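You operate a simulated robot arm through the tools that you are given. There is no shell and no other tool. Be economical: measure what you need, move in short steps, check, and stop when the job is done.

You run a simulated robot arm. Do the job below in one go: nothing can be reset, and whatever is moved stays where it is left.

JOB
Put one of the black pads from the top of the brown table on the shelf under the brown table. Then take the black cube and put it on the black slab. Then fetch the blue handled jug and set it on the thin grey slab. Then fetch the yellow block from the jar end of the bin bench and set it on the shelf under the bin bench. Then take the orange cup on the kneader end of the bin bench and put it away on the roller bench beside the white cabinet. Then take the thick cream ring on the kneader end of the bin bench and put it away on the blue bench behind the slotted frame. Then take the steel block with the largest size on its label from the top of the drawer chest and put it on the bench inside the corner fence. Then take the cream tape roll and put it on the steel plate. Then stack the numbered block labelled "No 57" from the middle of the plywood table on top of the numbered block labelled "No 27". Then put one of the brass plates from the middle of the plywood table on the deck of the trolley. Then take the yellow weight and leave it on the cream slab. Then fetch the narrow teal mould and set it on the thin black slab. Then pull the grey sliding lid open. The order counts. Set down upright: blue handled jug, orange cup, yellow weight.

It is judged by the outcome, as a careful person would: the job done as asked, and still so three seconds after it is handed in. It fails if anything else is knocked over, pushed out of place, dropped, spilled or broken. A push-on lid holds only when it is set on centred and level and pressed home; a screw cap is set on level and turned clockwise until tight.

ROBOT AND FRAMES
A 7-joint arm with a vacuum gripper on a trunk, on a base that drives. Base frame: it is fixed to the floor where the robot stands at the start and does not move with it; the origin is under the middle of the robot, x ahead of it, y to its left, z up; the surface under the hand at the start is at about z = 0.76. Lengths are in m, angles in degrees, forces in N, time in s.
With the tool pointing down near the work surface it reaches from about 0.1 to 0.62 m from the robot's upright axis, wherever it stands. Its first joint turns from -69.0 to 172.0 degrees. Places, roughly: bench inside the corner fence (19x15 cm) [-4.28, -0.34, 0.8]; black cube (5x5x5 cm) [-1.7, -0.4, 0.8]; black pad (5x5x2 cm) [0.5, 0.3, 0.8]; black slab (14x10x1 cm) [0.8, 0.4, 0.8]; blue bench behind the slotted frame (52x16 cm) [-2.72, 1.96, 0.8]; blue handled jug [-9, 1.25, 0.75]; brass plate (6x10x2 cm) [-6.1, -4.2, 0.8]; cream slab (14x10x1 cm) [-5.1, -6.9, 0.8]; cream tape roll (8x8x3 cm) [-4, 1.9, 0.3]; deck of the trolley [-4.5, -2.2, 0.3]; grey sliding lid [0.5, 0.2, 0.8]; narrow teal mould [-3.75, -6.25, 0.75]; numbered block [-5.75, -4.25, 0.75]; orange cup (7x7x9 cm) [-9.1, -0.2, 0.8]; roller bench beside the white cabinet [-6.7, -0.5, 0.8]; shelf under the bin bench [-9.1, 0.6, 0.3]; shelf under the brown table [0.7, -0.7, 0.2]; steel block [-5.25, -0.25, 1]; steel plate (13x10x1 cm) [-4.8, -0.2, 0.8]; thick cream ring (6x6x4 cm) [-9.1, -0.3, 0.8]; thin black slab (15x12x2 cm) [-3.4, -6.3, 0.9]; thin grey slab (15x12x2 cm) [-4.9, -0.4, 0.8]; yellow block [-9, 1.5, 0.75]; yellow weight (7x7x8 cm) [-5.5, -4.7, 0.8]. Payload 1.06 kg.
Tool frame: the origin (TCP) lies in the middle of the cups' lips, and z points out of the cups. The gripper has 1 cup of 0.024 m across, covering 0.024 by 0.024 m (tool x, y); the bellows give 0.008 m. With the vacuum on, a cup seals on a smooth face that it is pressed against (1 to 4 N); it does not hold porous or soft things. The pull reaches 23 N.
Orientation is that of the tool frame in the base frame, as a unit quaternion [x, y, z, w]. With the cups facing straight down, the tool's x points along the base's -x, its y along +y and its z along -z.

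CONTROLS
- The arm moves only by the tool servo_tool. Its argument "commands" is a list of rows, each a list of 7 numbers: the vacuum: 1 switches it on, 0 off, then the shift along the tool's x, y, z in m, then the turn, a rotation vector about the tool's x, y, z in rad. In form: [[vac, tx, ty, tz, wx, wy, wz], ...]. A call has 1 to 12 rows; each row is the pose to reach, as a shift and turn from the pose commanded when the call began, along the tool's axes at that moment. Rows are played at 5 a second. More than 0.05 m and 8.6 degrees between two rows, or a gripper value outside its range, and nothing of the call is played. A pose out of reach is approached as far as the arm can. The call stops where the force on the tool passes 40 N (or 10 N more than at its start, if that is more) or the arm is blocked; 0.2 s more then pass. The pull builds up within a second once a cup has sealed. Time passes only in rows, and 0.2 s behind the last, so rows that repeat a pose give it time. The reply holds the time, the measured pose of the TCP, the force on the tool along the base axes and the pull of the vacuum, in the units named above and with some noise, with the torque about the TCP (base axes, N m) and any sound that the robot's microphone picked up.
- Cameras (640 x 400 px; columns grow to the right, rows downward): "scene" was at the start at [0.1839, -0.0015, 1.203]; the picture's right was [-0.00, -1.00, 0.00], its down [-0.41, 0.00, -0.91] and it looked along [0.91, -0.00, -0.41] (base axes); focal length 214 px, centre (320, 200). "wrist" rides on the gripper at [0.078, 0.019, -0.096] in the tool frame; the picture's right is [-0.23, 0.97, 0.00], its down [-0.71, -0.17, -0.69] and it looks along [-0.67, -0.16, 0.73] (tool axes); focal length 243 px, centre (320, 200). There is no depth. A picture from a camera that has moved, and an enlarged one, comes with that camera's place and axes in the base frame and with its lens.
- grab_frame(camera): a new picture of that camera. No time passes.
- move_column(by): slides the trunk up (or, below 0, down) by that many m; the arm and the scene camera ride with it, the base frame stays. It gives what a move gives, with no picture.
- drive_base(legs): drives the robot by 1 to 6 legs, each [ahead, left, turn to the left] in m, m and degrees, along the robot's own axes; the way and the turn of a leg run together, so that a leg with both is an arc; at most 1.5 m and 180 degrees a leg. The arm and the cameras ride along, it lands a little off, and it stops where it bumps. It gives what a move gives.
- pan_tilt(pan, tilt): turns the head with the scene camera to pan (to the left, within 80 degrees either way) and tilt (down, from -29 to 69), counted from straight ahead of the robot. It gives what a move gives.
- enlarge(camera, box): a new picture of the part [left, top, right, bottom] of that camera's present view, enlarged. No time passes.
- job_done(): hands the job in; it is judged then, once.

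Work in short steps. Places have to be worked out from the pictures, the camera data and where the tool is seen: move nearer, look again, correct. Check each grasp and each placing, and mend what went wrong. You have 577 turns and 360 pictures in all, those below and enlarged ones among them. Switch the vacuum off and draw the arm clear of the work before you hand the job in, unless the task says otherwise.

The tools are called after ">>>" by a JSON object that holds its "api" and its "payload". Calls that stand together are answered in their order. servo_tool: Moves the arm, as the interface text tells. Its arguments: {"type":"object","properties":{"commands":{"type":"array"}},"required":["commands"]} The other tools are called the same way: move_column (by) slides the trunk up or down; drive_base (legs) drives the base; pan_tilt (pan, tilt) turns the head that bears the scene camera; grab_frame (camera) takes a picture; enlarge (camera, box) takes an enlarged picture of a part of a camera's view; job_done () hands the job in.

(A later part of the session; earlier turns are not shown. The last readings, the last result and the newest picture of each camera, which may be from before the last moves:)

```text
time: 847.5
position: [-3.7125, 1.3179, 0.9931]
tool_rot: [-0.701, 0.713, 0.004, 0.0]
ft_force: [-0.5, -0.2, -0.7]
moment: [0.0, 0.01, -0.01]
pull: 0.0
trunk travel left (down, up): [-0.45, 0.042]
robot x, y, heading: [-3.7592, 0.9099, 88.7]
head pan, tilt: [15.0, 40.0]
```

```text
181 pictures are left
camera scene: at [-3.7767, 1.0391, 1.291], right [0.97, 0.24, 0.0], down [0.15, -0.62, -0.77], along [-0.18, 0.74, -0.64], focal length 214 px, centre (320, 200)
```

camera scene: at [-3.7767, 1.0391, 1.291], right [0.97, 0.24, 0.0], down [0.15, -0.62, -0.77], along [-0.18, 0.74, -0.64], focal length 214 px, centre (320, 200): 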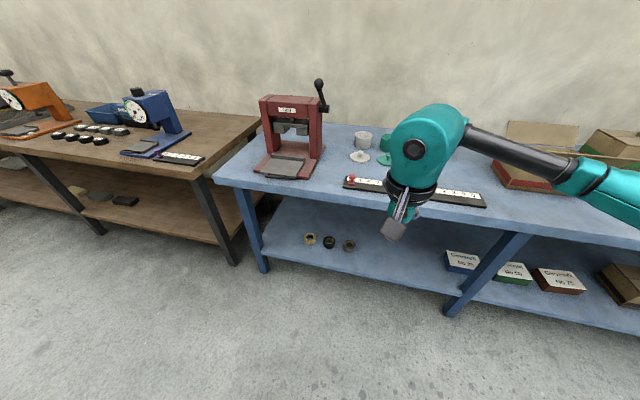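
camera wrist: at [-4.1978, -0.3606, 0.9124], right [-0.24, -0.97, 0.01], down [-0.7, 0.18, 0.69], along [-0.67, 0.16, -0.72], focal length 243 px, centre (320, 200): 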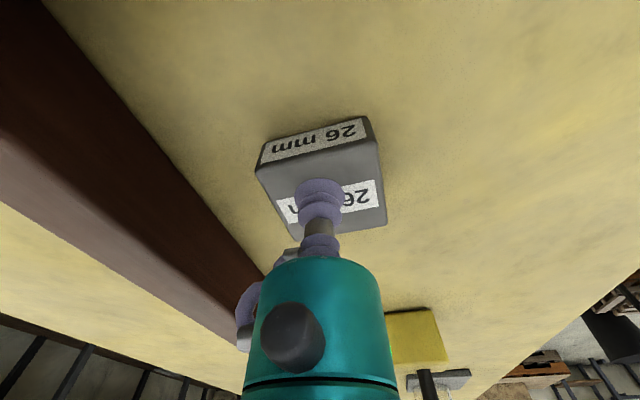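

>>> {"api": "enlarge", "payload": {"camera": "scene", "box": [295, 225, 367, 261]}}

```text
8.89 times, centred on (331, 243) of scene
camera zoom: at [-3.7767, 1.0391, 1.291], right [0.97, 0.24, 0.0], down [0.15, -0.62, -0.77], along [-0.18, 0.74, -0.64], focal length 1906 px, centre (222, -182)
```

zoom: 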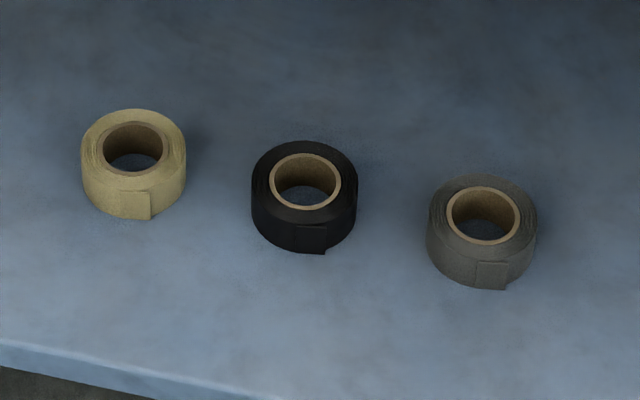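

The roll (hole wider than my cup) sits on the blue bench's shelf at ≈(-4.026,1.818), ~0.1 m from the shelf edge. Plan: hook it through its hole to drag it to the edge, then grip its side. Extend and lower.

>>> {"api": "drive_base", "payload": {"legs": [[0, 0.17, 1.2]]}}

>>> {"api": "servo_tool", "payload": {"commands": [[0, -0.035, 0.03, 0, 0, 0, 0], [0, -0.07, 0.06, 0, 0, 0, 0], [0, -0.105, 0.09, 0, 0, 0, 0], [0, -0.14, 0.12, 0, 0, 0, 0], [0, -0.165, 0.14, 0, 0, 0, 0], [0, -0.165, 0.14, 0, 0, 0, 0]]}}

>>> {"api": "move_column", "payload": {"by": -0.4}}

>>> {"api": "move_column", "payload": {"by": -0.05}}

>>> {"api": "grab_frame", "payload": {"camera": "scene"}}

```text
time: 849.7
position: [-3.8899, 1.3205, 0.9921]
tool_rot: [0.709, -0.705, -0.004, 0.0]
ft_force: [-0.2, 1.1, 0.0]
moment: [0.0, 0.0, 0.01]
pull: 0.0
trunk travel left (down, up): [-0.45, 0.042]
robot x, y, heading: [-3.9312, 0.916, 90.3]
head pan, tilt: [15.0, 40.0]
```

```text
time: 851.1
position: [-4.0236, 1.4555, 0.991]
tool_rot: [0.709, -0.705, -0.004, -0.001]
ft_force: [0.0, 0.2, -0.9]
moment: [-0.02, -0.03, -0.01]
pull: 0.0
out of reach, approached as far as the arm can: row 5, 6
trunk travel left (down, up): [-0.45, 0.042]
robot x, y, heading: [-3.9301, 0.9154, 90.0]
head pan, tilt: [15.0, 40.0]
```

```text
time: 854.9
position: [-4.0231, 1.4564, 0.5908]
tool_rot: [0.709, -0.705, -0.003, 0.0]
ft_force: [0.5, -1.1, 0.5]
moment: [-0.01, 0.01, 0.03]
pull: 0.1
trunk travel left (down, up): [-0.05, 0.442]
robot x, y, heading: [-3.9274, 0.9157, 89.9]
head pan, tilt: [15.0, 40.0]
```

```text
time: 855.8
position: [-4.0231, 1.4549, 0.5399]
tool_rot: [0.709, -0.705, -0.004, 0.0]
ft_force: [-0.1, -0.2, -0.5]
moment: [0.06, -0.03, 0.0]
pull: 0.1
trunk travel left (down, up): [0.0, 0.492]
robot x, y, heading: [-3.929, 0.9172, 90.3]
head pan, tilt: [15.0, 40.0]
```

```text
179 pictures are left
camera scene: at [-3.9486, 1.1844, 0.8243], right [0.97, 0.26, 0.0], down [0.17, -0.62, -0.77], along [-0.2, 0.74, -0.64], focal length 214 px, centre (320, 200)
```

scene: 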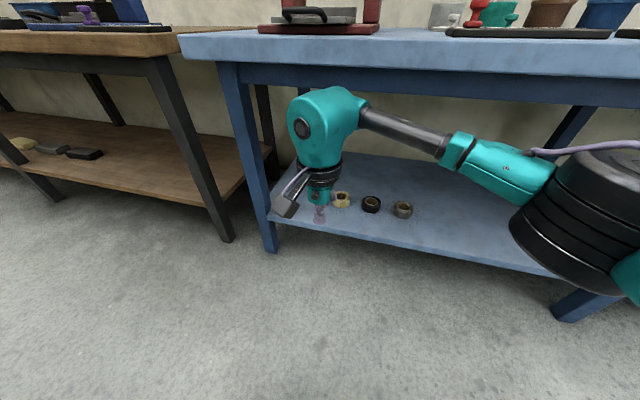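

Lower to z≈0.40 and drive in 0.2.

>>> {"api": "servo_tool", "payload": {"commands": [[0, 0, 0, 0.045, 0, 0, 0], [0, 0, 0, 0.09, 0, 0, 0], [0, 0, 0, 0.13, 0, 0, 0], [0, 0, 0, 0.13, 0, 0, 0]]}}

>>> {"api": "drive_base", "payload": {"legs": [[0.2, 0, 0]]}}

>>> {"api": "grab_frame", "payload": {"camera": "wrist"}}

>>> {"api": "grab_frame", "payload": {"camera": "scene"}}

```text
time: 856.8
position: [-4.0255, 1.4583, 0.4121]
tool_rot: [0.708, -0.706, -0.003, 0.0]
ft_force: [0.2, -0.1, -0.2]
moment: [-0.01, -0.01, 0.0]
pull: 0.1
trunk travel left (down, up): [0.0, 0.492]
robot x, y, heading: [-3.9268, 0.9159, 90.1]
head pan, tilt: [15.0, 40.0]
```

```text
time: 858.4
position: [-4.0249, 1.6549, 0.4121]
tool_rot: [0.709, -0.705, -0.003, 0.0]
ft_force: [0.6, 0.0, -0.6]
moment: [0.0, 0.04, -0.02]
pull: 0.0
trunk travel left (down, up): [0.0, 0.492]
robot x, y, heading: [-3.9283, 1.1165, 90.1]
head pan, tilt: [15.0, 40.0]
```

```text
178 pictures are left
camera wrist: at [-4.0433, 1.5766, 0.5077], right [-0.97, 0.23, 0.01], down [0.17, 0.7, 0.69], along [0.15, 0.67, -0.73], focal length 243 px, centre (320, 200)
```

wrist: 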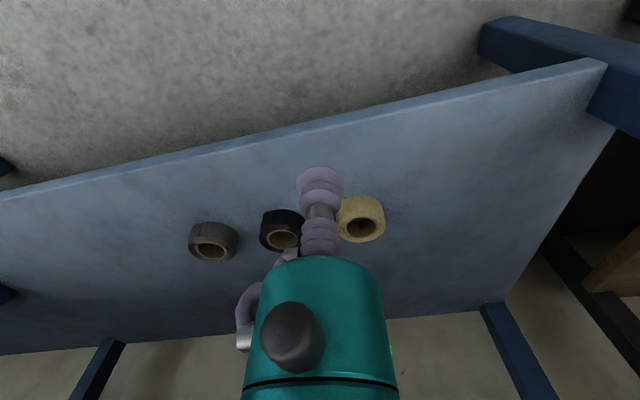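

```text
177 pictures are left
camera scene: at [-3.9487, 1.3824, 0.8243], right [0.97, 0.26, 0.0], down [0.17, -0.62, -0.77], along [-0.2, 0.74, -0.64], focal length 214 px, centre (320, 200)
```

scene: 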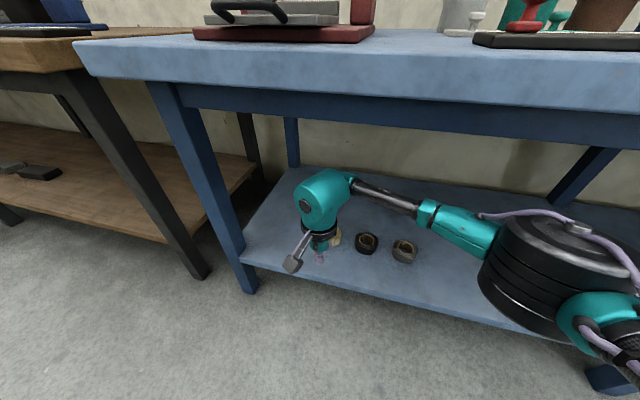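

Triangulated roll centre (-4.04,1.85), top z≈0.28 (shelf ≈0.25). For reach, shift the tool right relative to the base, then the base left and ahead.

>>> {"api": "servo_tool", "payload": {"commands": [[0, 0, -0.04, 0, 0, 0, 0], [0, 0, -0.08, 0, 0, 0, 0], [0, 0, -0.12, 0, 0, 0, 0], [0, -0.02, -0.14, 0, 0, 0, 0], [0, -0.04, -0.14, 0, 0, 0, 0], [0, -0.04, -0.14, 0, 0, 0, 0]]}}

>>> {"api": "drive_base", "payload": {"legs": [[0, 0.155, 0], [0.1, 0, 0]]}}

>>> {"api": "grab_frame", "payload": {"camera": "wrist"}}

>>> {"api": "grab_frame", "payload": {"camera": "scene"}}

```text
time: 859.8
position: [-3.8843, 1.6956, 0.4116]
tool_rot: [0.709, -0.705, -0.003, -0.001]
ft_force: [-0.1, -1.2, -0.4]
moment: [-0.04, 0.0, 0.01]
pull: 0.0
trunk travel left (down, up): [0.0, 0.492]
robot x, y, heading: [-3.9269, 1.1107, 90.0]
head pan, tilt: [15.0, 40.0]
```

```text
time: 862.6
position: [-4.0389, 1.7932, 0.4111]
tool_rot: [0.708, -0.706, -0.004, 0.001]
ft_force: [0.0, 0.1, -0.4]
moment: [0.02, 0.0, 0.02]
pull: 0.1
trunk travel left (down, up): [0.0, 0.492]
robot x, y, heading: [-4.082, 1.2099, 89.9]
head pan, tilt: [15.0, 40.0]
```

```text
176 pictures are left
camera wrist: at [-4.0574, 1.7155, 0.5066], right [-0.97, 0.23, 0.01], down [0.17, 0.7, 0.69], along [0.16, 0.67, -0.73], focal length 243 px, centre (320, 200)
```

wrist: 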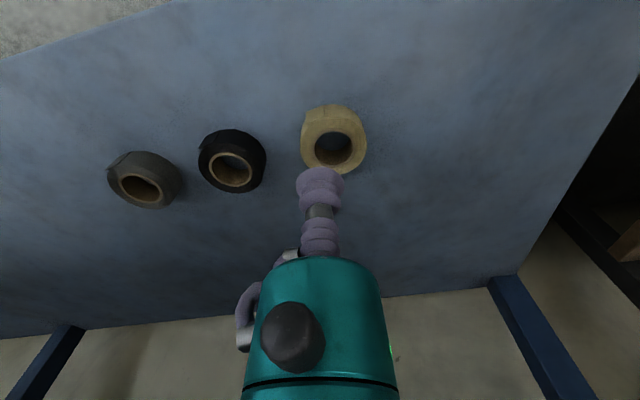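

```text
175 pictures are left
camera scene: at [-4.1035, 1.4814, 0.8243], right [0.97, 0.26, 0.0], down [0.17, -0.62, -0.77], along [-0.2, 0.74, -0.64], focal length 214 px, centre (320, 200)
```

scene: 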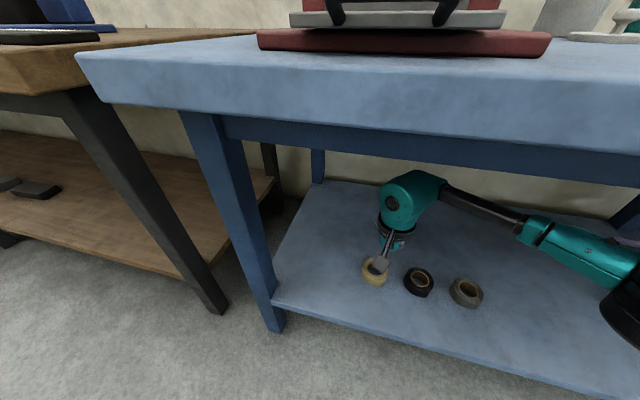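

Roll hole at (-4.039,1.854). Drive 6 cm ahead.

>>> {"api": "drive_base", "payload": {"legs": [[0.06, 0, 0]]}}

>>> {"api": "servo_tool", "payload": {"commands": [[0, 0, 0, 0.04, 0, 0, 0], [0, 0, 0, 0.08, 0, 0, 0], [0, 0, 0, 0.08, 0, 0, 0]]}}

>>> {"api": "grab_frame", "payload": {"camera": "wrist"}}

```text
time: 863.5
position: [-4.039, 1.8546, 0.4115]
tool_rot: [0.708, -0.706, -0.004, 0.0]
ft_force: [0.6, -0.5, 0.1]
moment: [0.0, 0.0, -0.03]
pull: 0.0
trunk travel left (down, up): [0.0, 0.492]
robot x, y, heading: [-4.0835, 1.2739, 89.9]
head pan, tilt: [15.0, 40.0]
```

```text
time: 864.3
position: [-4.0382, 1.8524, 0.333]
tool_rot: [0.708, -0.706, -0.004, -0.001]
ft_force: [0.3, -0.5, 0.1]
moment: [0.01, -0.04, 0.0]
pull: 0.0
trunk travel left (down, up): [0.0, 0.492]
robot x, y, heading: [-4.0826, 1.2685, 89.6]
head pan, tilt: [15.0, 40.0]
```

```text
174 pictures are left
camera wrist: at [-4.0562, 1.774, 0.4278], right [-0.97, 0.23, 0.01], down [0.17, 0.7, 0.69], along [0.16, 0.67, -0.73], focal length 243 px, centre (320, 200)
```

wrist: 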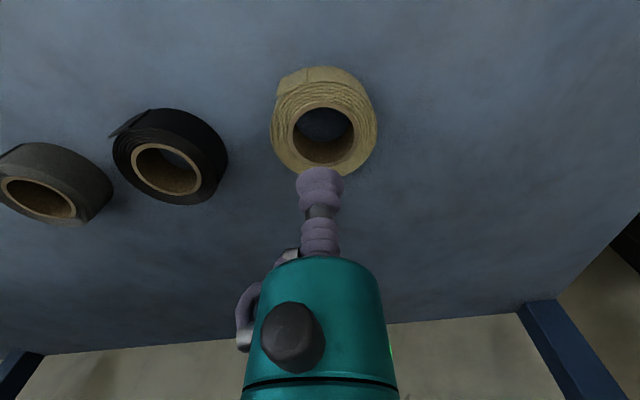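

Aligned with the hole. Insert to z≈0.263.

>>> {"api": "servo_tool", "payload": {"commands": [[0, 0, 0.001, 0.03, 0, 0, 0], [0, 0, 0.001, 0.05, 0, 0, 0], [0, 0, 0.001, 0.06, 0, 0, 0], [0, 0, 0.001, 0.068, 0, 0, 0], [0, 0, 0.001, 0.068, 0, 0, 0]]}}

>>> {"api": "grab_frame", "payload": {"camera": "wrist"}}

```text
time: 865.3
position: [-4.0407, 1.8537, 0.2713]
tool_rot: [-0.707, 0.708, 0.008, 0.0]
ft_force: [5.3, -9.7, 22.8]
moment: [0.2, 0.11, -0.03]
pull: 0.1
trunk travel left (down, up): [0.0, 0.492]
robot x, y, heading: [-4.0818, 1.2723, 89.9]
head pan, tilt: [15.0, 40.0]
stopped in row 4: the force on the tool passed its limit at 50 N (the readings are from after the stop); the commanded pose is now the measured one
```

```text
173 pictures are left
camera wrist: at [-4.0587, 1.7763, 0.367], right [-0.97, 0.23, 0.01], down [0.18, 0.7, 0.69], along [0.15, 0.67, -0.72], focal length 243 px, centre (320, 200)
```

wrist: 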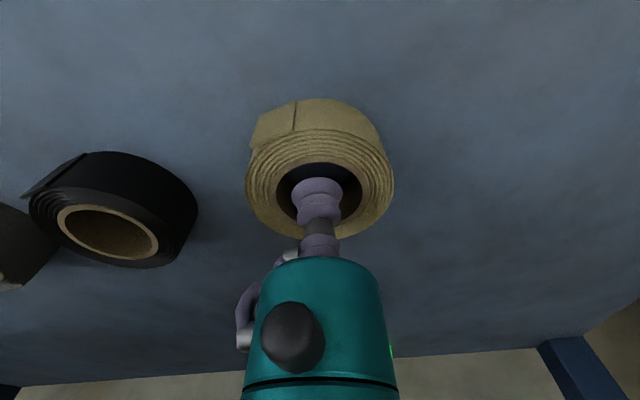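

Tip is inside the hole touching the shelf (z≈0.27). Raise 5 mm and drag the roll toward me ~6.5 cm.

>>> {"api": "servo_tool", "payload": {"commands": [[0, 0, 0, -0.006, 0, 0, 0], [0, 0.015, 0, -0.006, 0, 0, 0], [0, 0.03, 0, -0.006, 0, 0, 0], [0, 0.045, 0, -0.006, 0, 0, 0], [0, 0.06, 0, -0.006, 0, 0, 0], [0, 0.07, 0, -0.006, 0, 0, 0], [0, 0.07, 0, -0.006, 0, 0, 0]]}}

>>> {"api": "grab_frame", "payload": {"camera": "wrist"}}

```text
time: 866.9
position: [-4.0402, 1.7853, 0.275]
tool_rot: [0.708, -0.706, -0.006, 0.001]
ft_force: [0.6, -1.0, 5.1]
moment: [0.13, 0.0, 0.0]
pull: 0.0
trunk travel left (down, up): [0.0, 0.492]
robot x, y, heading: [-4.0827, 1.2748, 90.1]
head pan, tilt: [15.0, 40.0]
```

```text
172 pictures are left
camera wrist: at [-4.0587, 1.7068, 0.3706], right [-0.97, 0.23, 0.01], down [0.18, 0.7, 0.69], along [0.15, 0.67, -0.73], focal length 243 px, centre (320, 200)
```

wrist: 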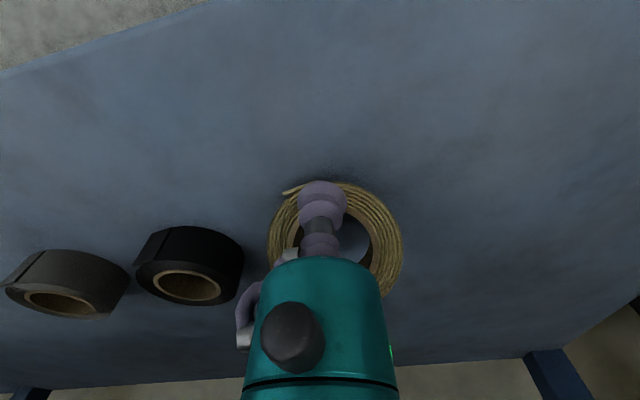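

It dragged only ~3 cm and rode up. Raise and look.

>>> {"api": "servo_tool", "payload": {"commands": [[0, 0, 0, -0.03, 0, 0, 0], [0, -0.03, 0, -0.06, 0, 0, 0], [0, -0.04, 0, -0.06, 0, 0, 0]]}}

>>> {"api": "grab_frame", "payload": {"camera": "wrist"}}

```text
time: 867.7
position: [-4.0391, 1.8251, 0.3347]
tool_rot: [0.708, -0.707, -0.005, 0.0]
ft_force: [0.9, 0.5, -0.2]
moment: [0.0, -0.01, -0.02]
pull: 0.1
trunk travel left (down, up): [0.0, 0.492]
robot x, y, heading: [-4.0849, 1.2683, 89.8]
head pan, tilt: [15.0, 40.0]
```

```text
171 pictures are left
camera wrist: at [-4.0584, 1.7459, 0.4305], right [-0.97, 0.23, 0.01], down [0.18, 0.7, 0.69], along [0.15, 0.67, -0.73], focal length 243 px, centre (320, 200)
```

wrist: 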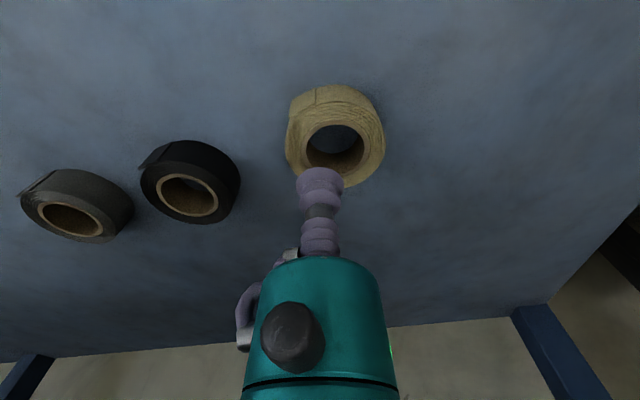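

It did drag; my lift pushed it back. Top z≈0.30, shelf≈0.27, roll now ≈(-4.05,1.826). Reinsert and drag to y≈1.765, then lift straight.

>>> {"api": "servo_tool", "payload": {"commands": [[0, 0, 0.01, 0, 0, 0, 0], [0, 0, 0.01, 0.03, 0, 0, 0], [0, 0, 0.01, 0.057, 0, 0, 0], [0, 0.02, 0.01, 0.057, 0, 0, 0], [0, 0.04, 0.01, 0.057, 0, 0, 0], [0, 0.058, 0.01, 0.057, 0, 0, 0], [0, 0.069, 0.01, 0.057, 0, 0, 0], [0, 0.065, 0.01, 0.057, 0, 0, 0], [0, 0.065, 0.01, 0.02, 0, 0, 0], [0, 0.065, 0.01, -0.02, 0, 0, 0], [0, 0.065, 0.01, -0.05, 0, 0, 0]]}}

>>> {"api": "grab_frame", "payload": {"camera": "wrist"}}

```text
time: 870.1
position: [-4.0489, 1.7592, 0.3843]
tool_rot: [-0.707, 0.707, 0.006, 0.0]
ft_force: [-0.3, 0.1, 0.1]
moment: [0.02, 0.01, 0.0]
pull: 0.1
trunk travel left (down, up): [0.0, 0.492]
robot x, y, heading: [-4.0822, 1.2705, 90.0]
head pan, tilt: [15.0, 40.0]
```

```text
170 pictures are left
camera wrist: at [-4.0674, 1.6817, 0.4789], right [-0.97, 0.23, 0.01], down [0.18, 0.7, 0.69], along [0.15, 0.67, -0.73], focal length 243 px, centre (320, 200)
```

wrist: 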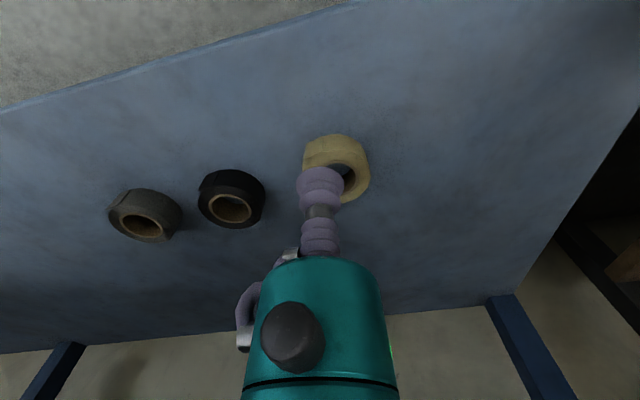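

It slipped again. Retry deeper and slower, checking mid-way.

>>> {"api": "servo_tool", "payload": {"commands": [[0, -0.04, 0.002, 0, 0, 0, 0], [0, -0.055, 0.004, 0.02, 0, 0, 0], [0, -0.055, 0.004, 0.06, 0, 0, 0], [0, -0.055, 0.004, 0.1, 0, 0, 0], [0, -0.055, 0.004, 0.111, 0, 0, 0], [0, -0.045, 0.004, 0.111, 0, 0, 0], [0, -0.035, 0.004, 0.111, 0, 0, 0], [0, -0.025, 0.004, 0.111, 0, 0, 0], [0, -0.025, 0.004, 0.111, 0, 0, 0]]}}

>>> {"api": "grab_frame", "payload": {"camera": "wrist"}}

```text
time: 872.1
position: [-4.0539, 1.7842, 0.2741]
tool_rot: [0.708, -0.707, -0.005, 0.0]
ft_force: [-1.0, -0.9, 9.2]
moment: [0.14, 0.01, 0.07]
pull: 0.0
trunk travel left (down, up): [0.0, 0.492]
robot x, y, heading: [-4.0784, 1.2699, 89.7]
head pan, tilt: [15.0, 40.0]
```

```text
169 pictures are left
camera wrist: at [-4.0728, 1.7058, 0.3694], right [-0.97, 0.23, 0.01], down [0.18, 0.7, 0.69], along [0.15, 0.67, -0.72], focal length 243 px, centre (320, 200)
```

wrist: 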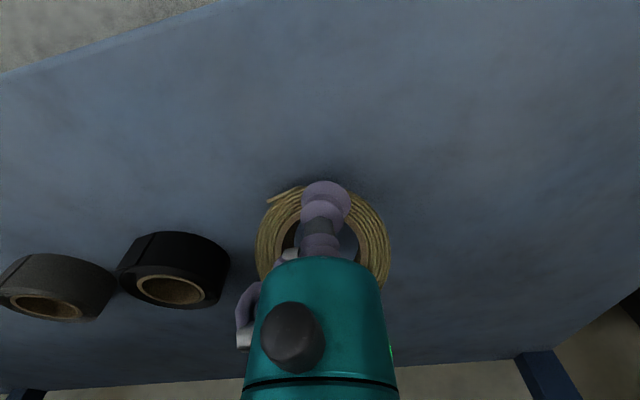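

Evidence suggests the tip rests on the roll's top (z≈0.272), so the hole acts solid. Try sealing at the roll's centre.

>>> {"api": "servo_tool", "payload": {"commands": [[0, 0, 0, -0.02, 0, 0, 0], [0, -0.045, -0.007, -0.02, 0, 0, 0], [1, -0.045, -0.007, -0.005, 0, 0, 0], [1, -0.045, -0.007, 0.001, 0, 0, 0], [1, -0.045, -0.007, 0.003, 0, 0, 0], [1, -0.045, -0.007, 0.003, 0, 0, 0], [1, -0.045, -0.007, 0.003, 0, 0, 0]]}}

>>> {"api": "grab_frame", "payload": {"camera": "wrist"}}

```text
time: 873.7
position: [-4.0475, 1.8291, 0.2712]
tool_rot: [0.708, -0.706, -0.007, 0.0]
ft_force: [1.5, -2.0, 17.2]
moment: [0.18, 0.17, -0.01]
pull: 22.9
trunk travel left (down, up): [0.0, 0.492]
robot x, y, heading: [-4.0828, 1.2721, 89.8]
head pan, tilt: [15.0, 40.0]
```

```text
168 pictures are left
camera wrist: at [-4.066, 1.7508, 0.3667], right [-0.97, 0.23, 0.01], down [0.18, 0.7, 0.69], along [0.15, 0.67, -0.72], focal length 243 px, centre (320, 200)
```

wrist: 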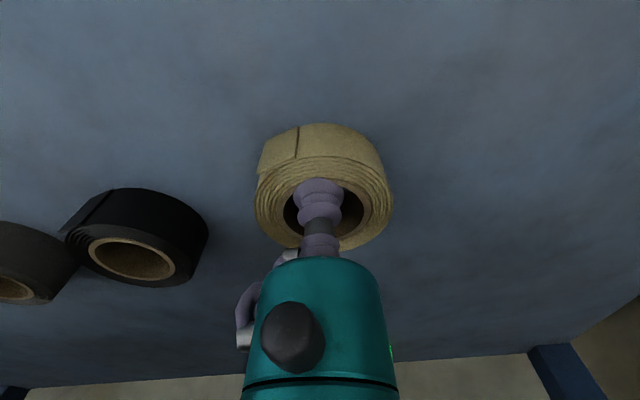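

It sealed (pull 22.9) — either on the roll or on the shelf through the hole. Lift 1.5 cm gently to see.

>>> {"api": "servo_tool", "payload": {"commands": [[1, 0, 0, -0.005, 0, 0, 0], [1, 0, 0, -0.012, 0, 0, 0], [1, 0, 0, -0.02, 0, 0, 0], [1, 0, 0, -0.03, 0, 0, 0], [1, 0, 0, -0.03, 0, 0, 0]]}}

>>> {"api": "grab_frame", "payload": {"camera": "wrist"}}

```text
time: 874.9
position: [-4.0474, 1.8293, 0.3005]
tool_rot: [0.708, -0.706, -0.006, 0.001]
ft_force: [0.0, -0.3, -1.2]
moment: [-0.03, -0.02, 0.0]
pull: 23.0
trunk travel left (down, up): [0.0, 0.492]
robot x, y, heading: [-4.0818, 1.2709, 90.0]
head pan, tilt: [15.0, 40.0]
```

```text
167 pictures are left
camera wrist: at [-4.065, 1.7516, 0.396], right [-0.97, 0.23, 0.01], down [0.18, 0.7, 0.69], along [0.15, 0.67, -0.73], focal length 243 px, centre (320, 200)
```

wrist: 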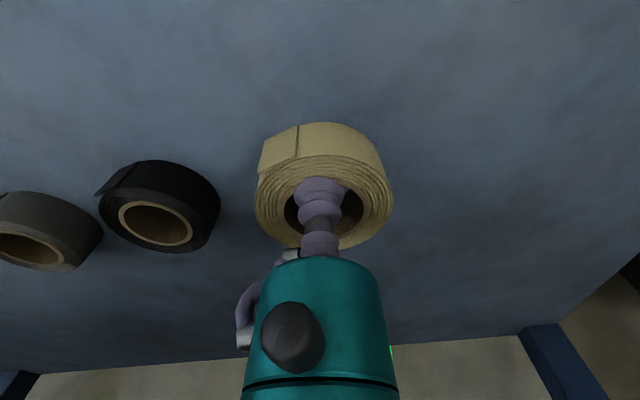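

The roll is held. Back out, raise the arm and trunk, then head to the back of the yellow table.

>>> {"api": "servo_tool", "payload": {"commands": [[1, 0, 0, -0.04, 0, 0, 0], [1, 0, 0, -0.08, 0, 0, 0], [1, 0, 0, -0.11, 0, 0, 0]]}}

>>> {"api": "drive_base", "payload": {"legs": [[-0.45, 0, 0]]}}

>>> {"api": "servo_tool", "payload": {"commands": [[1, 0, 0, -0.045, 0, 0, 0], [1, 0, 0, -0.09, 0, 0, 0], [1, 0, 0, -0.135, 0, 0, 0], [1, 0, 0, -0.18, 0, 0, 0], [1, 0, 0, -0.2, 0, 0, 0]]}}

>>> {"api": "move_column", "payload": {"by": 0.4}}

>>> {"api": "servo_tool", "payload": {"commands": [[1, 0.04, 0, 0, 0, 0, 0], [1, 0.08, 0, 0, 0, 0, 0], [1, 0.12, 0.01, 0, 0, 0, 0], [1, 0.16, 0.02, 0, 0, 0, 0]]}}

```text
time: 875.7
position: [-4.0436, 1.828, 0.4113]
tool_rot: [0.708, -0.706, -0.005, -0.001]
ft_force: [0.1, -0.9, -1.0]
moment: [-0.02, -0.01, -0.01]
pull: 22.8
trunk travel left (down, up): [0.0, 0.492]
robot x, y, heading: [-4.0828, 1.2725, 89.6]
head pan, tilt: [15.0, 40.0]
```

```text
time: 878.5
position: [-4.047, 1.372, 0.4114]
tool_rot: [0.708, -0.706, -0.005, 0.0]
ft_force: [-0.7, -0.2, -1.3]
moment: [-0.02, -0.03, 0.01]
pull: 23.0
trunk travel left (down, up): [0.0, 0.492]
robot x, y, heading: [-4.0869, 0.8181, 90.1]
head pan, tilt: [15.0, 40.0]
```

```text
time: 879.6
position: [-4.0459, 1.369, 0.6105]
tool_rot: [0.709, -0.706, -0.005, 0.001]
ft_force: [0.1, 0.4, -1.3]
moment: [-0.01, 0.01, 0.02]
pull: 23.0
trunk travel left (down, up): [0.0, 0.492]
robot x, y, heading: [-4.0837, 0.8172, 89.9]
head pan, tilt: [15.0, 40.0]
```

```text
time: 883.5
position: [-4.0458, 1.37, 1.0113]
tool_rot: [0.708, -0.706, -0.006, 0.001]
ft_force: [0.8, -0.2, 0.0]
moment: [-0.01, -0.02, -0.01]
pull: 22.7
trunk travel left (down, up): [-0.4, 0.092]
robot x, y, heading: [-4.0868, 0.8147, 89.9]
head pan, tilt: [15.0, 40.0]
```

```text
time: 884.5
position: [-4.0641, 1.2103, 1.0088]
tool_rot: [0.708, -0.706, -0.006, 0.001]
ft_force: [0.6, 0.6, 0.5]
moment: [-0.03, 0.0, -0.01]
pull: 23.0
trunk travel left (down, up): [-0.4, 0.092]
robot x, y, heading: [-4.0859, 0.8165, 89.8]
head pan, tilt: [15.0, 40.0]
```

Turn round and go to the back of the yellow table near the steel plate.

>>> {"api": "drive_base", "payload": {"legs": [[0, 0, 180], [0, -0.75, 0], [0.4, 0, 0]]}}

>>> {"api": "pan_tilt", "payload": {"pan": 0, "tilt": 40}}

>>> {"api": "grab_frame", "payload": {"camera": "scene"}}

>>> {"api": "grab_frame", "payload": {"camera": "wrist"}}

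```text
time: 901.0
position: [-4.8706, 0.0329, 1.011]
tool_rot: [0.706, 0.708, 0.0, 0.005]
ft_force: [-0.2, 0.1, -1.8]
moment: [-0.02, 0.02, 0.0]
pull: 22.6
trunk travel left (down, up): [-0.4, 0.092]
robot x, y, heading: [-4.8517, 0.4248, -89.9]
head pan, tilt: [15.0, 40.0]
```

```text
time: 901.8
position: [-4.8716, 0.034, 1.0097]
tool_rot: [0.706, 0.708, 0.001, 0.005]
ft_force: [-0.2, -0.6, -1.4]
moment: [0.03, 0.0, 0.0]
pull: 22.5
trunk travel left (down, up): [-0.4, 0.092]
robot x, y, heading: [-4.8516, 0.4272, -90.1]
head pan, tilt: [0.0, 40.0]
```

```text
166 pictures are left
camera scene: at [-4.8507, 0.2675, 1.2322], right [-1.0, 0.0, 0.0], down [0.0, 0.64, -0.77], along [0.0, -0.77, -0.64], focal length 214 px, centre (320, 200)
```

scene: 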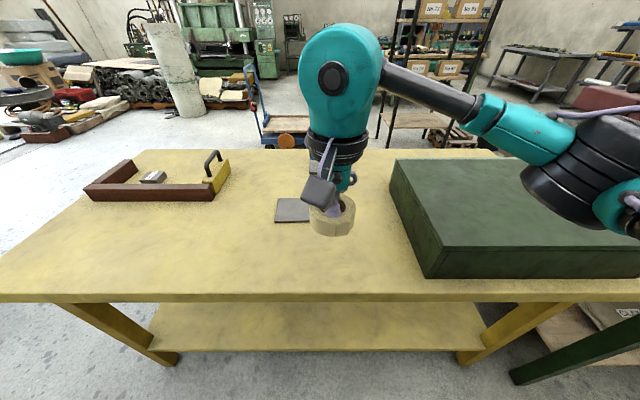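

```text
165 pictures are left
camera wrist: at [-4.8534, 0.1133, 1.1055], right [0.97, -0.23, 0.01], down [-0.18, -0.7, 0.69], along [-0.15, -0.67, -0.73], focal length 243 px, centre (320, 200)
```

wrist: 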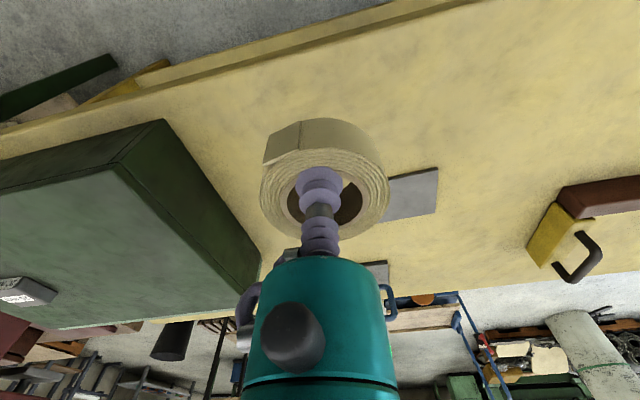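

Steel plate centre ≈(-4.775,-0.212). Drive left 0.1 and ahead 0.1, then move the roll over it.

>>> {"api": "drive_base", "payload": {"legs": [[0, 0.1, 0], [0.095, 0, 0]]}}

>>> {"api": "servo_tool", "payload": {"commands": [[1, -0.04, 0, 0, 0, 0, 0], [1, -0.08, 0, 0, 0, 0, 0], [1, -0.12, 0, 0, 0, 0, 0], [1, -0.145, 0, 0.03, 0, 0, 0], [1, -0.145, 0, 0.07, 0, 0, 0], [1, -0.145, 0, 0.1, 0, 0, 0], [1, -0.145, 0, 0.1, 0, 0, 0]]}}

>>> {"api": "grab_frame", "payload": {"camera": "scene"}}

>>> {"api": "grab_frame", "payload": {"camera": "wrist"}}

```text
time: 904.0
position: [-4.7712, -0.0622, 1.0097]
tool_rot: [0.705, 0.709, 0.001, 0.006]
ft_force: [-0.7, -0.1, -0.9]
moment: [0.03, 0.04, -0.01]
pull: 22.8
trunk travel left (down, up): [-0.4, 0.092]
robot x, y, heading: [-4.7522, 0.3343, -90.3]
head pan, tilt: [0.0, 40.0]
```

```text
time: 905.6
position: [-4.7708, -0.2081, 0.9122]
tool_rot: [0.706, 0.708, 0.001, 0.005]
ft_force: [0.6, 0.0, -0.9]
moment: [0.03, -0.01, 0.01]
pull: 23.3
trunk travel left (down, up): [-0.4, 0.092]
robot x, y, heading: [-4.7501, 0.3337, -89.9]
head pan, tilt: [0.0, 40.0]
```

```text
164 pictures are left
camera scene: at [-4.7515, 0.1729, 1.2322], right [-1.0, 0.0, 0.0], down [0.0, 0.64, -0.77], along [0.0, -0.77, -0.64], focal length 214 px, centre (320, 200)
```

scene: 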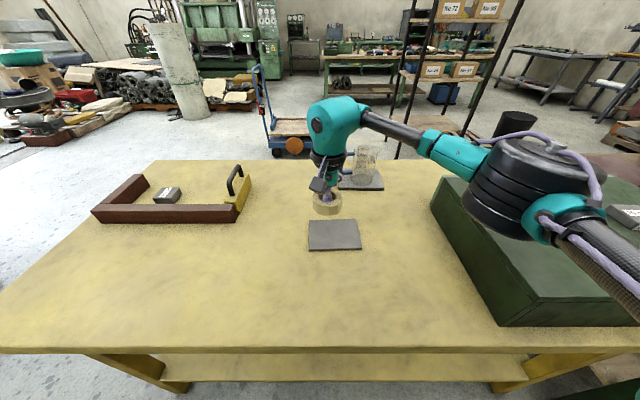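

```text
163 pictures are left
camera wrist: at [-4.7525, -0.1278, 1.0069], right [0.97, -0.23, 0.01], down [-0.17, -0.7, 0.69], along [-0.15, -0.67, -0.72], focal length 243 px, centre (320, 200)
```

wrist: 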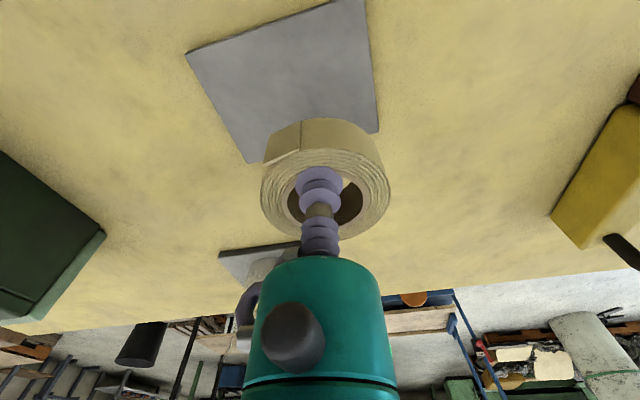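

Plate centre (-4.789,-0.206). Shift 1.8 cm and lower.

>>> {"api": "servo_tool", "payload": {"commands": [[1, 0.002, -0.018, 0.03, 0, 0, 0], [1, 0.002, -0.018, 0.06, 0, 0, 0], [1, 0.002, -0.018, 0.075, 0, 0, 0], [1, 0.002, -0.018, 0.082, 0, 0, 0], [1, 0.002, -0.018, 0.088, 0, 0, 0], [1, 0.002, -0.018, 0.092, 0, 0, 0], [1, 0.002, -0.018, 0.095, 0, 0, 0]]}}

>>> {"api": "grab_frame", "payload": {"camera": "wrist"}}

```text
time: 906.9
position: [-4.788, -0.2055, 0.8302]
tool_rot: [0.706, 0.708, 0.001, 0.011]
ft_force: [-5.3, 12.4, 20.9]
moment: [-0.16, -0.09, 0.01]
pull: 22.9
trunk travel left (down, up): [-0.4, 0.092]
robot x, y, heading: [-4.7566, 0.337, -90.1]
head pan, tilt: [0.0, 40.0]
stopped in row 6: the force on the tool passed its limit at 44 N (the readings are from after the stop); the commanded pose is now the measured one
```

```text
162 pictures are left
camera wrist: at [-4.7706, -0.1251, 0.9249], right [0.97, -0.23, 0.02], down [-0.18, -0.7, 0.69], along [-0.15, -0.68, -0.72], focal length 243 px, centre (320, 200)
```

wrist: 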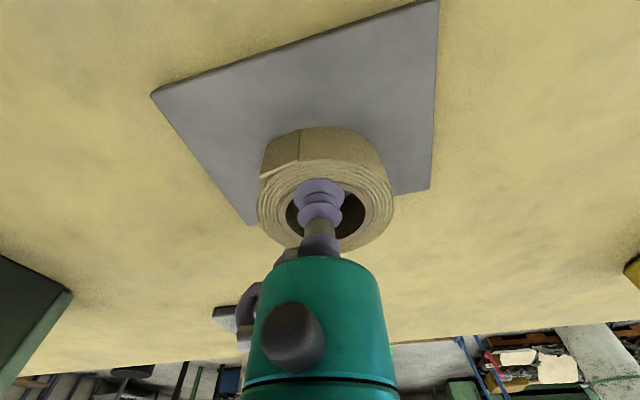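

Centred on the plate. Release and lift.

>>> {"api": "servo_tool", "payload": {"commands": [[0, 0, 0, -0.004, 0, 0, 0], [0, 0, 0, -0.004, 0, 0, 0], [0, 0, 0, -0.004, 0, 0, 0], [0, 0, 0, -0.01, 0, 0, 0], [0, 0, 0, -0.05, 0, 0, 0], [0, 0, 0, -0.1, 0, 0, 0], [0, 0.04, 0, -0.12, 0, 0, 0], [0, 0.08, 0, -0.14, 0, 0, 0]]}}

>>> {"api": "grab_frame", "payload": {"camera": "scene"}}

```text
time: 908.7
position: [-4.7885, -0.1241, 0.9652]
tool_rot: [0.706, 0.708, 0.0, 0.009]
ft_force: [0.1, 0.4, 0.4]
moment: [-0.01, -0.03, 0.02]
pull: 0.0
trunk travel left (down, up): [-0.4, 0.092]
robot x, y, heading: [-4.7527, 0.3333, -90.0]
head pan, tilt: [0.0, 40.0]
```

```text
161 pictures are left
camera scene: at [-4.7516, 0.1733, 1.2322], right [-1.0, 0.0, 0.0], down [0.0, 0.64, -0.77], along [0.0, -0.77, -0.64], focal length 214 px, centre (320, 200)
```

scene: 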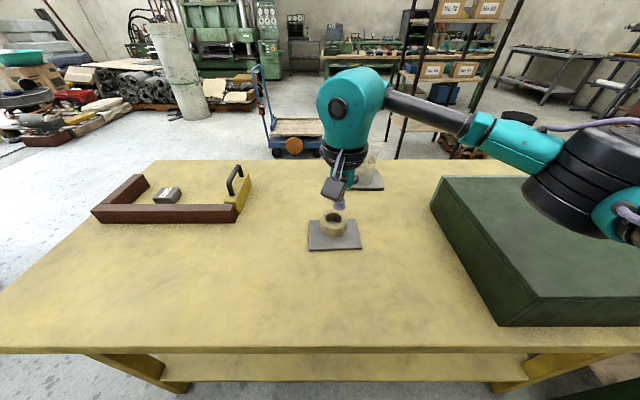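

Tape roll is on the steel plate. Next the plywood table: go round through the gap and south.

>>> {"api": "drive_base", "payload": {"legs": [[-0.35, 0, 0], [0, 1.2, 0], [1.4, 0, 0], [1.0, 0, 0]]}}

>>> {"api": "pan_tilt", "payload": {"pan": -30, "tilt": 20}}

>>> {"api": "grab_frame", "payload": {"camera": "scene"}}

```text
time: 932.9
position: [-3.6161, -2.1516, 0.9665]
tool_rot: [0.719, 0.695, 0.0, 0.008]
ft_force: [-0.2, 0.2, -1.0]
moment: [0.01, 0.02, 0.01]
pull: 0.0
trunk travel left (down, up): [-0.4, 0.092]
robot x, y, heading: [-3.5622, -1.6959, -91.9]
head pan, tilt: [0.0, 40.0]
```

```text
time: 933.9
position: [-3.6164, -2.1522, 0.9658]
tool_rot: [0.719, 0.695, 0.0, 0.008]
ft_force: [-0.3, 0.3, 0.1]
moment: [0.0, -0.02, -0.01]
pull: 0.0
trunk travel left (down, up): [-0.4, 0.092]
robot x, y, heading: [-3.5601, -1.6949, -92.0]
head pan, tilt: [-30.0, 20.0]
```

```text
160 pictures are left
camera scene: at [-3.6148, -1.8504, 1.2635], right [-0.85, 0.53, 0.0], down [0.18, 0.29, -0.94], along [-0.5, -0.8, -0.34], focal length 214 px, centre (320, 200)
```

scene: 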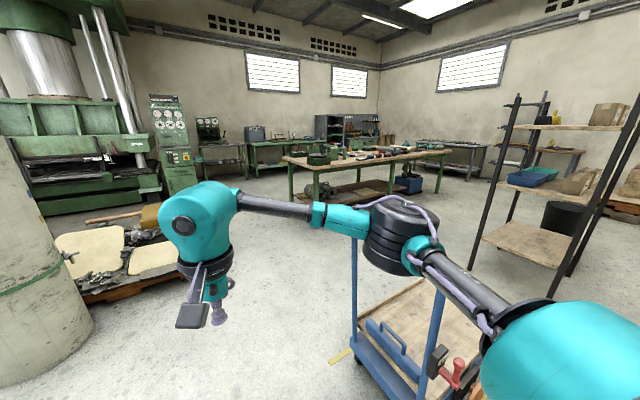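

Trolley is at right-front; plywood table beyond. Go ahead to y≈-3.0, then slide right.

>>> {"api": "drive_base", "payload": {"legs": [[1.3, 0, 1.5], [0, -1.2, 0]]}}

>>> {"api": "grab_frame", "payload": {"camera": "scene"}}

```text
time: 950.7
position: [-4.7927, -3.4977, 0.9652]
tool_rot: [0.701, 0.713, 0.0, 0.008]
ft_force: [-0.4, -0.3, -0.9]
moment: [-0.02, -0.05, 0.01]
pull: 0.1
trunk travel left (down, up): [-0.4, 0.092]
robot x, y, heading: [-4.766, -3.0409, -89.1]
head pan, tilt: [-30.0, 20.0]
```

```text
159 pictures are left
camera scene: at [-4.8082, -3.1965, 1.2636], right [-0.87, 0.49, 0.0], down [0.17, 0.3, -0.94], along [-0.46, -0.82, -0.34], focal length 214 px, centre (320, 200)
```

scene: 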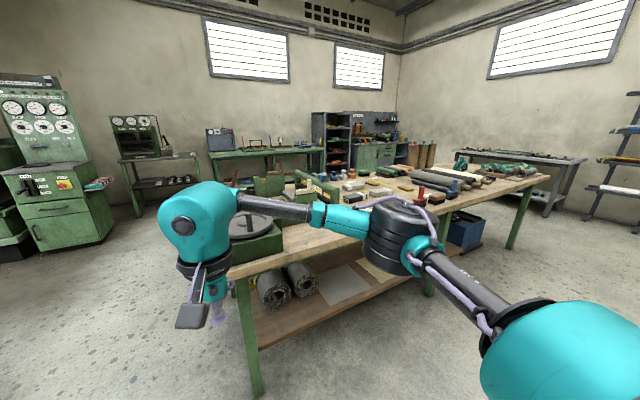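

Near edge y≈-3.86. Slide right 0.95 and look at the middle of the table.

>>> {"api": "drive_base", "payload": {"legs": [[0, -0.95, -1]]}}

>>> {"api": "pan_tilt", "payload": {"pan": 0, "tilt": 30}}

>>> {"api": "grab_frame", "payload": {"camera": "scene"}}

>>> {"api": "grab_frame", "payload": {"camera": "wrist"}}

```text
time: 959.4
position: [-5.7492, -3.5042, 0.9653]
tool_rot: [0.707, 0.708, 0.001, 0.009]
ft_force: [-0.7, -0.1, -0.8]
moment: [0.02, -0.03, 0.01]
pull: 0.1
trunk travel left (down, up): [-0.4, 0.092]
robot x, y, heading: [-5.7154, -3.0462, -90.1]
head pan, tilt: [-30.0, 20.0]
```

```text
time: 960.3
position: [-5.749, -3.503, 0.9663]
tool_rot: [0.706, 0.708, 0.001, 0.009]
ft_force: [-0.2, -0.4, -0.1]
moment: [0.0, -0.01, -0.03]
pull: 0.1
trunk travel left (down, up): [-0.4, 0.092]
robot x, y, heading: [-5.7128, -3.0482, -90.1]
head pan, tilt: [0.0, 30.0]
```

```text
158 pictures are left
camera scene: at [-5.7117, -3.2119, 1.2476], right [-1.0, 0.0, 0.0], down [0.0, 0.5, -0.87], along [0.0, -0.87, -0.5], focal length 214 px, centre (320, 200)
```

scene: 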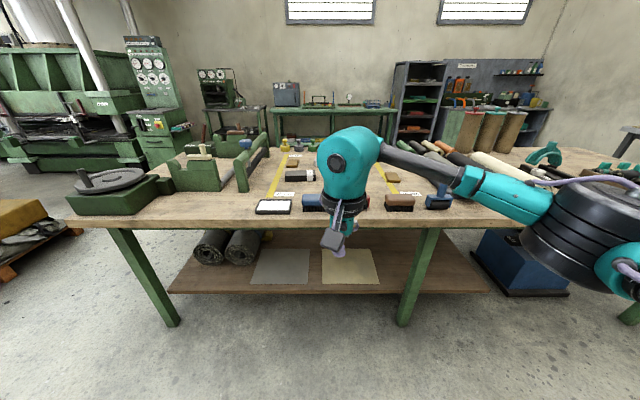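

```text
157 pictures are left
camera wrist: at [-5.7317, -3.4236, 1.0614], right [0.97, -0.23, 0.02], down [-0.18, -0.7, 0.69], along [-0.15, -0.67, -0.72], focal length 243 px, centre (320, 200)
```

wrist: 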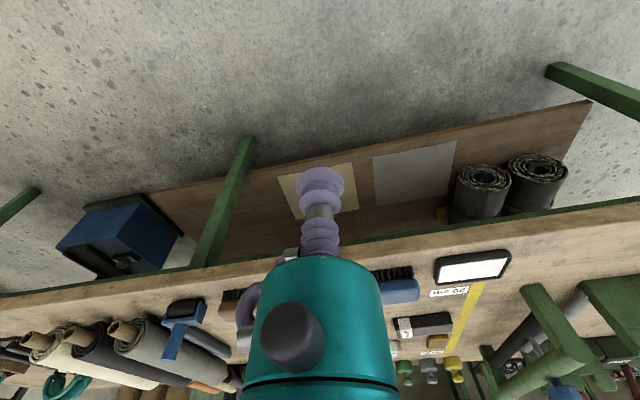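

Turn right and look left to see the table unobstructed.

>>> {"api": "drive_base", "payload": {"legs": [[0, 0, -65]]}}

>>> {"api": "pan_tilt", "payload": {"pan": 65, "tilt": 28}}

>>> {"api": "grab_frame", "payload": {"camera": "scene"}}

>>> {"api": "enlarge", "payload": {"camera": "scene", "box": [220, 120, 460, 270]}}

```text
time: 963.5
position: [-6.1398, -3.2136, 0.9659]
tool_rot: [0.974, 0.225, -0.005, 0.007]
ft_force: [0.5, 0.5, 0.1]
moment: [0.0, 0.01, 0.0]
pull: 0.0
trunk travel left (down, up): [-0.4, 0.092]
robot x, y, heading: [-5.7159, -3.0457, -154.0]
head pan, tilt: [0.0, 30.0]
```

```text
time: 964.9
position: [-6.1398, -3.2132, 0.9666]
tool_rot: [0.974, 0.226, -0.005, 0.007]
ft_force: [0.2, -0.9, -0.3]
moment: [-0.01, -0.01, -0.02]
pull: 0.1
trunk travel left (down, up): [-0.4, 0.092]
robot x, y, heading: [-5.7134, -3.0451, -154.2]
head pan, tilt: [65.0, 28.0]
```

```text
156 pictures are left
camera scene: at [-5.7766, -3.1708, 1.2507], right [-1.0, -0.01, 0.0], down [-0.01, 0.47, -0.88], along [0.01, -0.88, -0.47], focal length 214 px, centre (320, 200)
```

scene: 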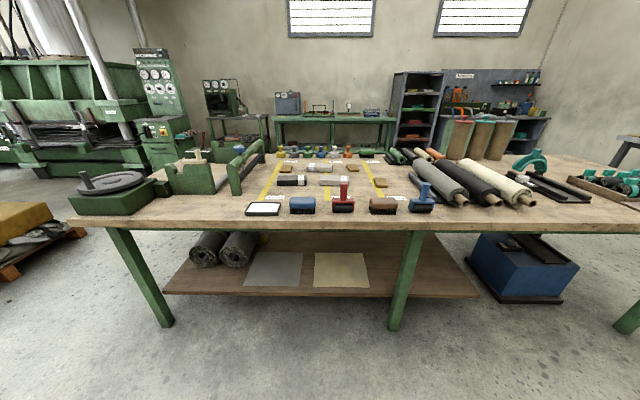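

```text
2.67 times, centred on (340, 195) of scene
camera zoom: at [-5.7766, -3.1708, 1.2507], right [-1.0, -0.01, 0.0], down [-0.01, 0.47, -0.88], along [0.01, -0.88, -0.47], focal length 572 px, centre (267, 213)
```

zoom: 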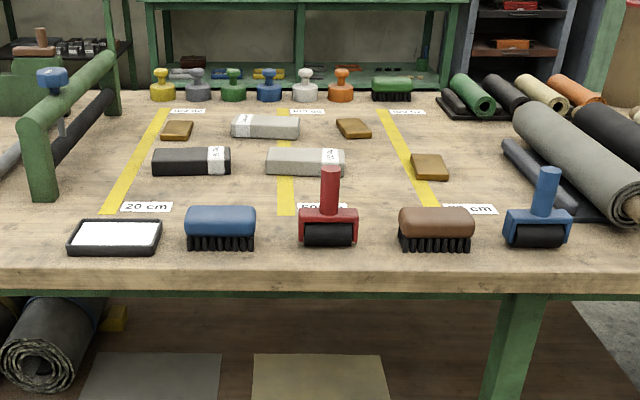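

>>> {"api": "enlarge", "payload": {"camera": "scene", "box": [270, 155, 360, 190]}}

```text
7.11 times, centred on (315, 172) of scene
camera zoom: at [-5.7766, -3.1708, 1.2507], right [-1.0, -0.01, 0.0], down [-0.01, 0.47, -0.88], along [0.01, -0.88, -0.47], focal length 1525 px, centre (356, 396)
```

zoom: 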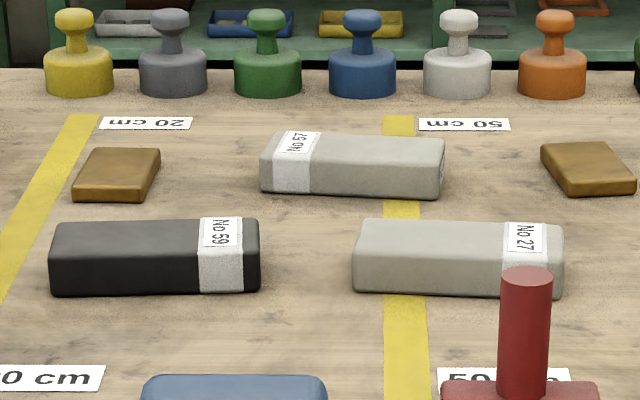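

Block "No 57" (grey, back) ≈(-5.76,-4.42), "No 27" ≈(-5.84,-4.22); 57 is only reachable from behind the table (back edge y≈-4.81). Drive round the left end.

>>> {"api": "drive_base", "payload": {"legs": [[0, 0, 64], [0, 1.4, 0], [1.3, 0, 0]]}}

>>> {"api": "pan_tilt", "payload": {"pan": -20, "tilt": 20}}

>>> {"api": "grab_frame", "payload": {"camera": "scene"}}

```text
time: 986.4
position: [-4.2736, -4.7989, 0.966]
tool_rot: [0.684, 0.729, 0.0, 0.009]
ft_force: [-0.5, -0.4, 0.2]
moment: [0.01, -0.02, 0.0]
pull: 0.0
trunk travel left (down, up): [-0.4, 0.092]
robot x, y, heading: [-4.2649, -4.3405, -86.8]
head pan, tilt: [65.0, 28.0]
```

```text
time: 988.0
position: [-4.2736, -4.799, 0.9664]
tool_rot: [0.685, 0.728, 0.002, 0.009]
ft_force: [-0.7, 0.3, -0.1]
moment: [0.0, 0.03, -0.01]
pull: 0.0
trunk travel left (down, up): [-0.4, 0.092]
robot x, y, heading: [-4.2643, -4.3411, -86.5]
head pan, tilt: [-20.0, 20.0]
```

```text
153 pictures are left
camera scene: at [-4.2855, -4.5044, 1.2636], right [-0.96, 0.29, 0.0], down [0.1, 0.33, -0.94], along [-0.27, -0.9, -0.34], focal length 214 px, centre (320, 200)
```

scene: 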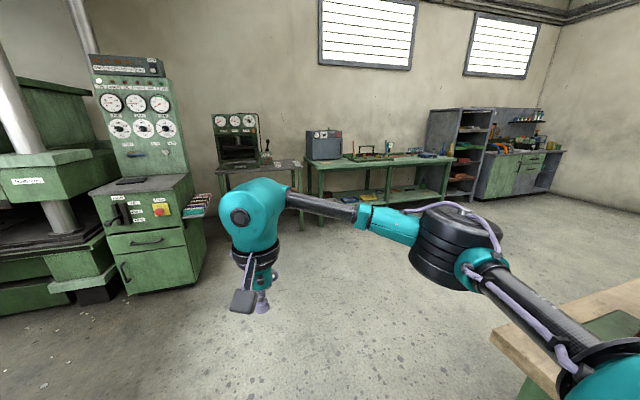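

Area behind is clear. Continue, turn to face +y and slide left behind the table.

>>> {"api": "drive_base", "payload": {"legs": [[1.1, 0, -3], [0, 0, 180], [0, 1.4, 0]]}}

>>> {"api": "pan_tilt", "payload": {"pan": 20, "tilt": 30}}

>>> {"api": "grab_frame", "payload": {"camera": "scene"}}

>>> {"api": "grab_frame", "payload": {"camera": "wrist"}}

```text
time: 1012.9
position: [-5.587, -5.0313, 0.9661]
tool_rot: [0.72, -0.694, -0.009, 0.001]
ft_force: [-0.4, 0.2, 0.3]
moment: [-0.04, 0.03, 0.02]
pull: 0.1
trunk travel left (down, up): [-0.4, 0.092]
robot x, y, heading: [-5.6086, -5.4929, 92.0]
head pan, tilt: [-20.0, 20.0]
```

```text
time: 1014.0
position: [-5.5873, -5.0328, 0.9668]
tool_rot: [0.72, -0.694, -0.009, 0.0]
ft_force: [-0.5, 0.1, 0.7]
moment: [0.03, -0.01, 0.03]
pull: 0.0
trunk travel left (down, up): [-0.4, 0.092]
robot x, y, heading: [-5.6081, -5.4902, 92.1]
head pan, tilt: [20.0, 30.0]
```

```text
152 pictures are left
camera scene: at [-5.6421, -5.3338, 1.2476], right [0.93, 0.37, 0.0], down [0.19, -0.46, -0.87], along [-0.32, 0.8, -0.5], focal length 214 px, centre (320, 200)
```

scene: 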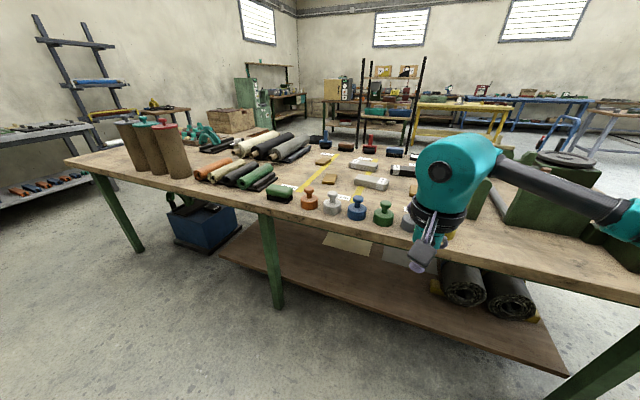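

```text
151 pictures are left
camera wrist: at [-5.6018, -5.1115, 1.0613], right [-0.98, 0.2, 0.02], down [0.15, 0.71, 0.69], along [0.13, 0.68, -0.72], focal length 243 px, centre (320, 200)
```

wrist: 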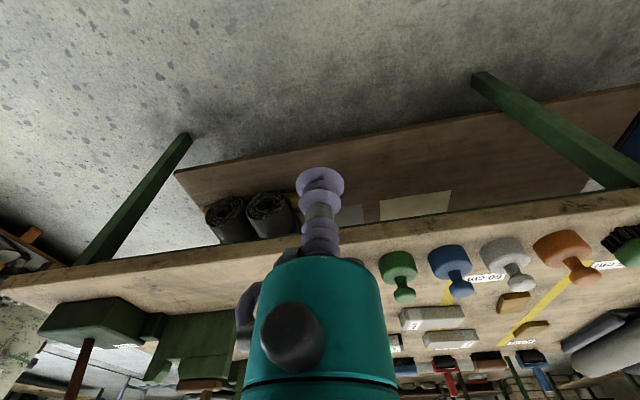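

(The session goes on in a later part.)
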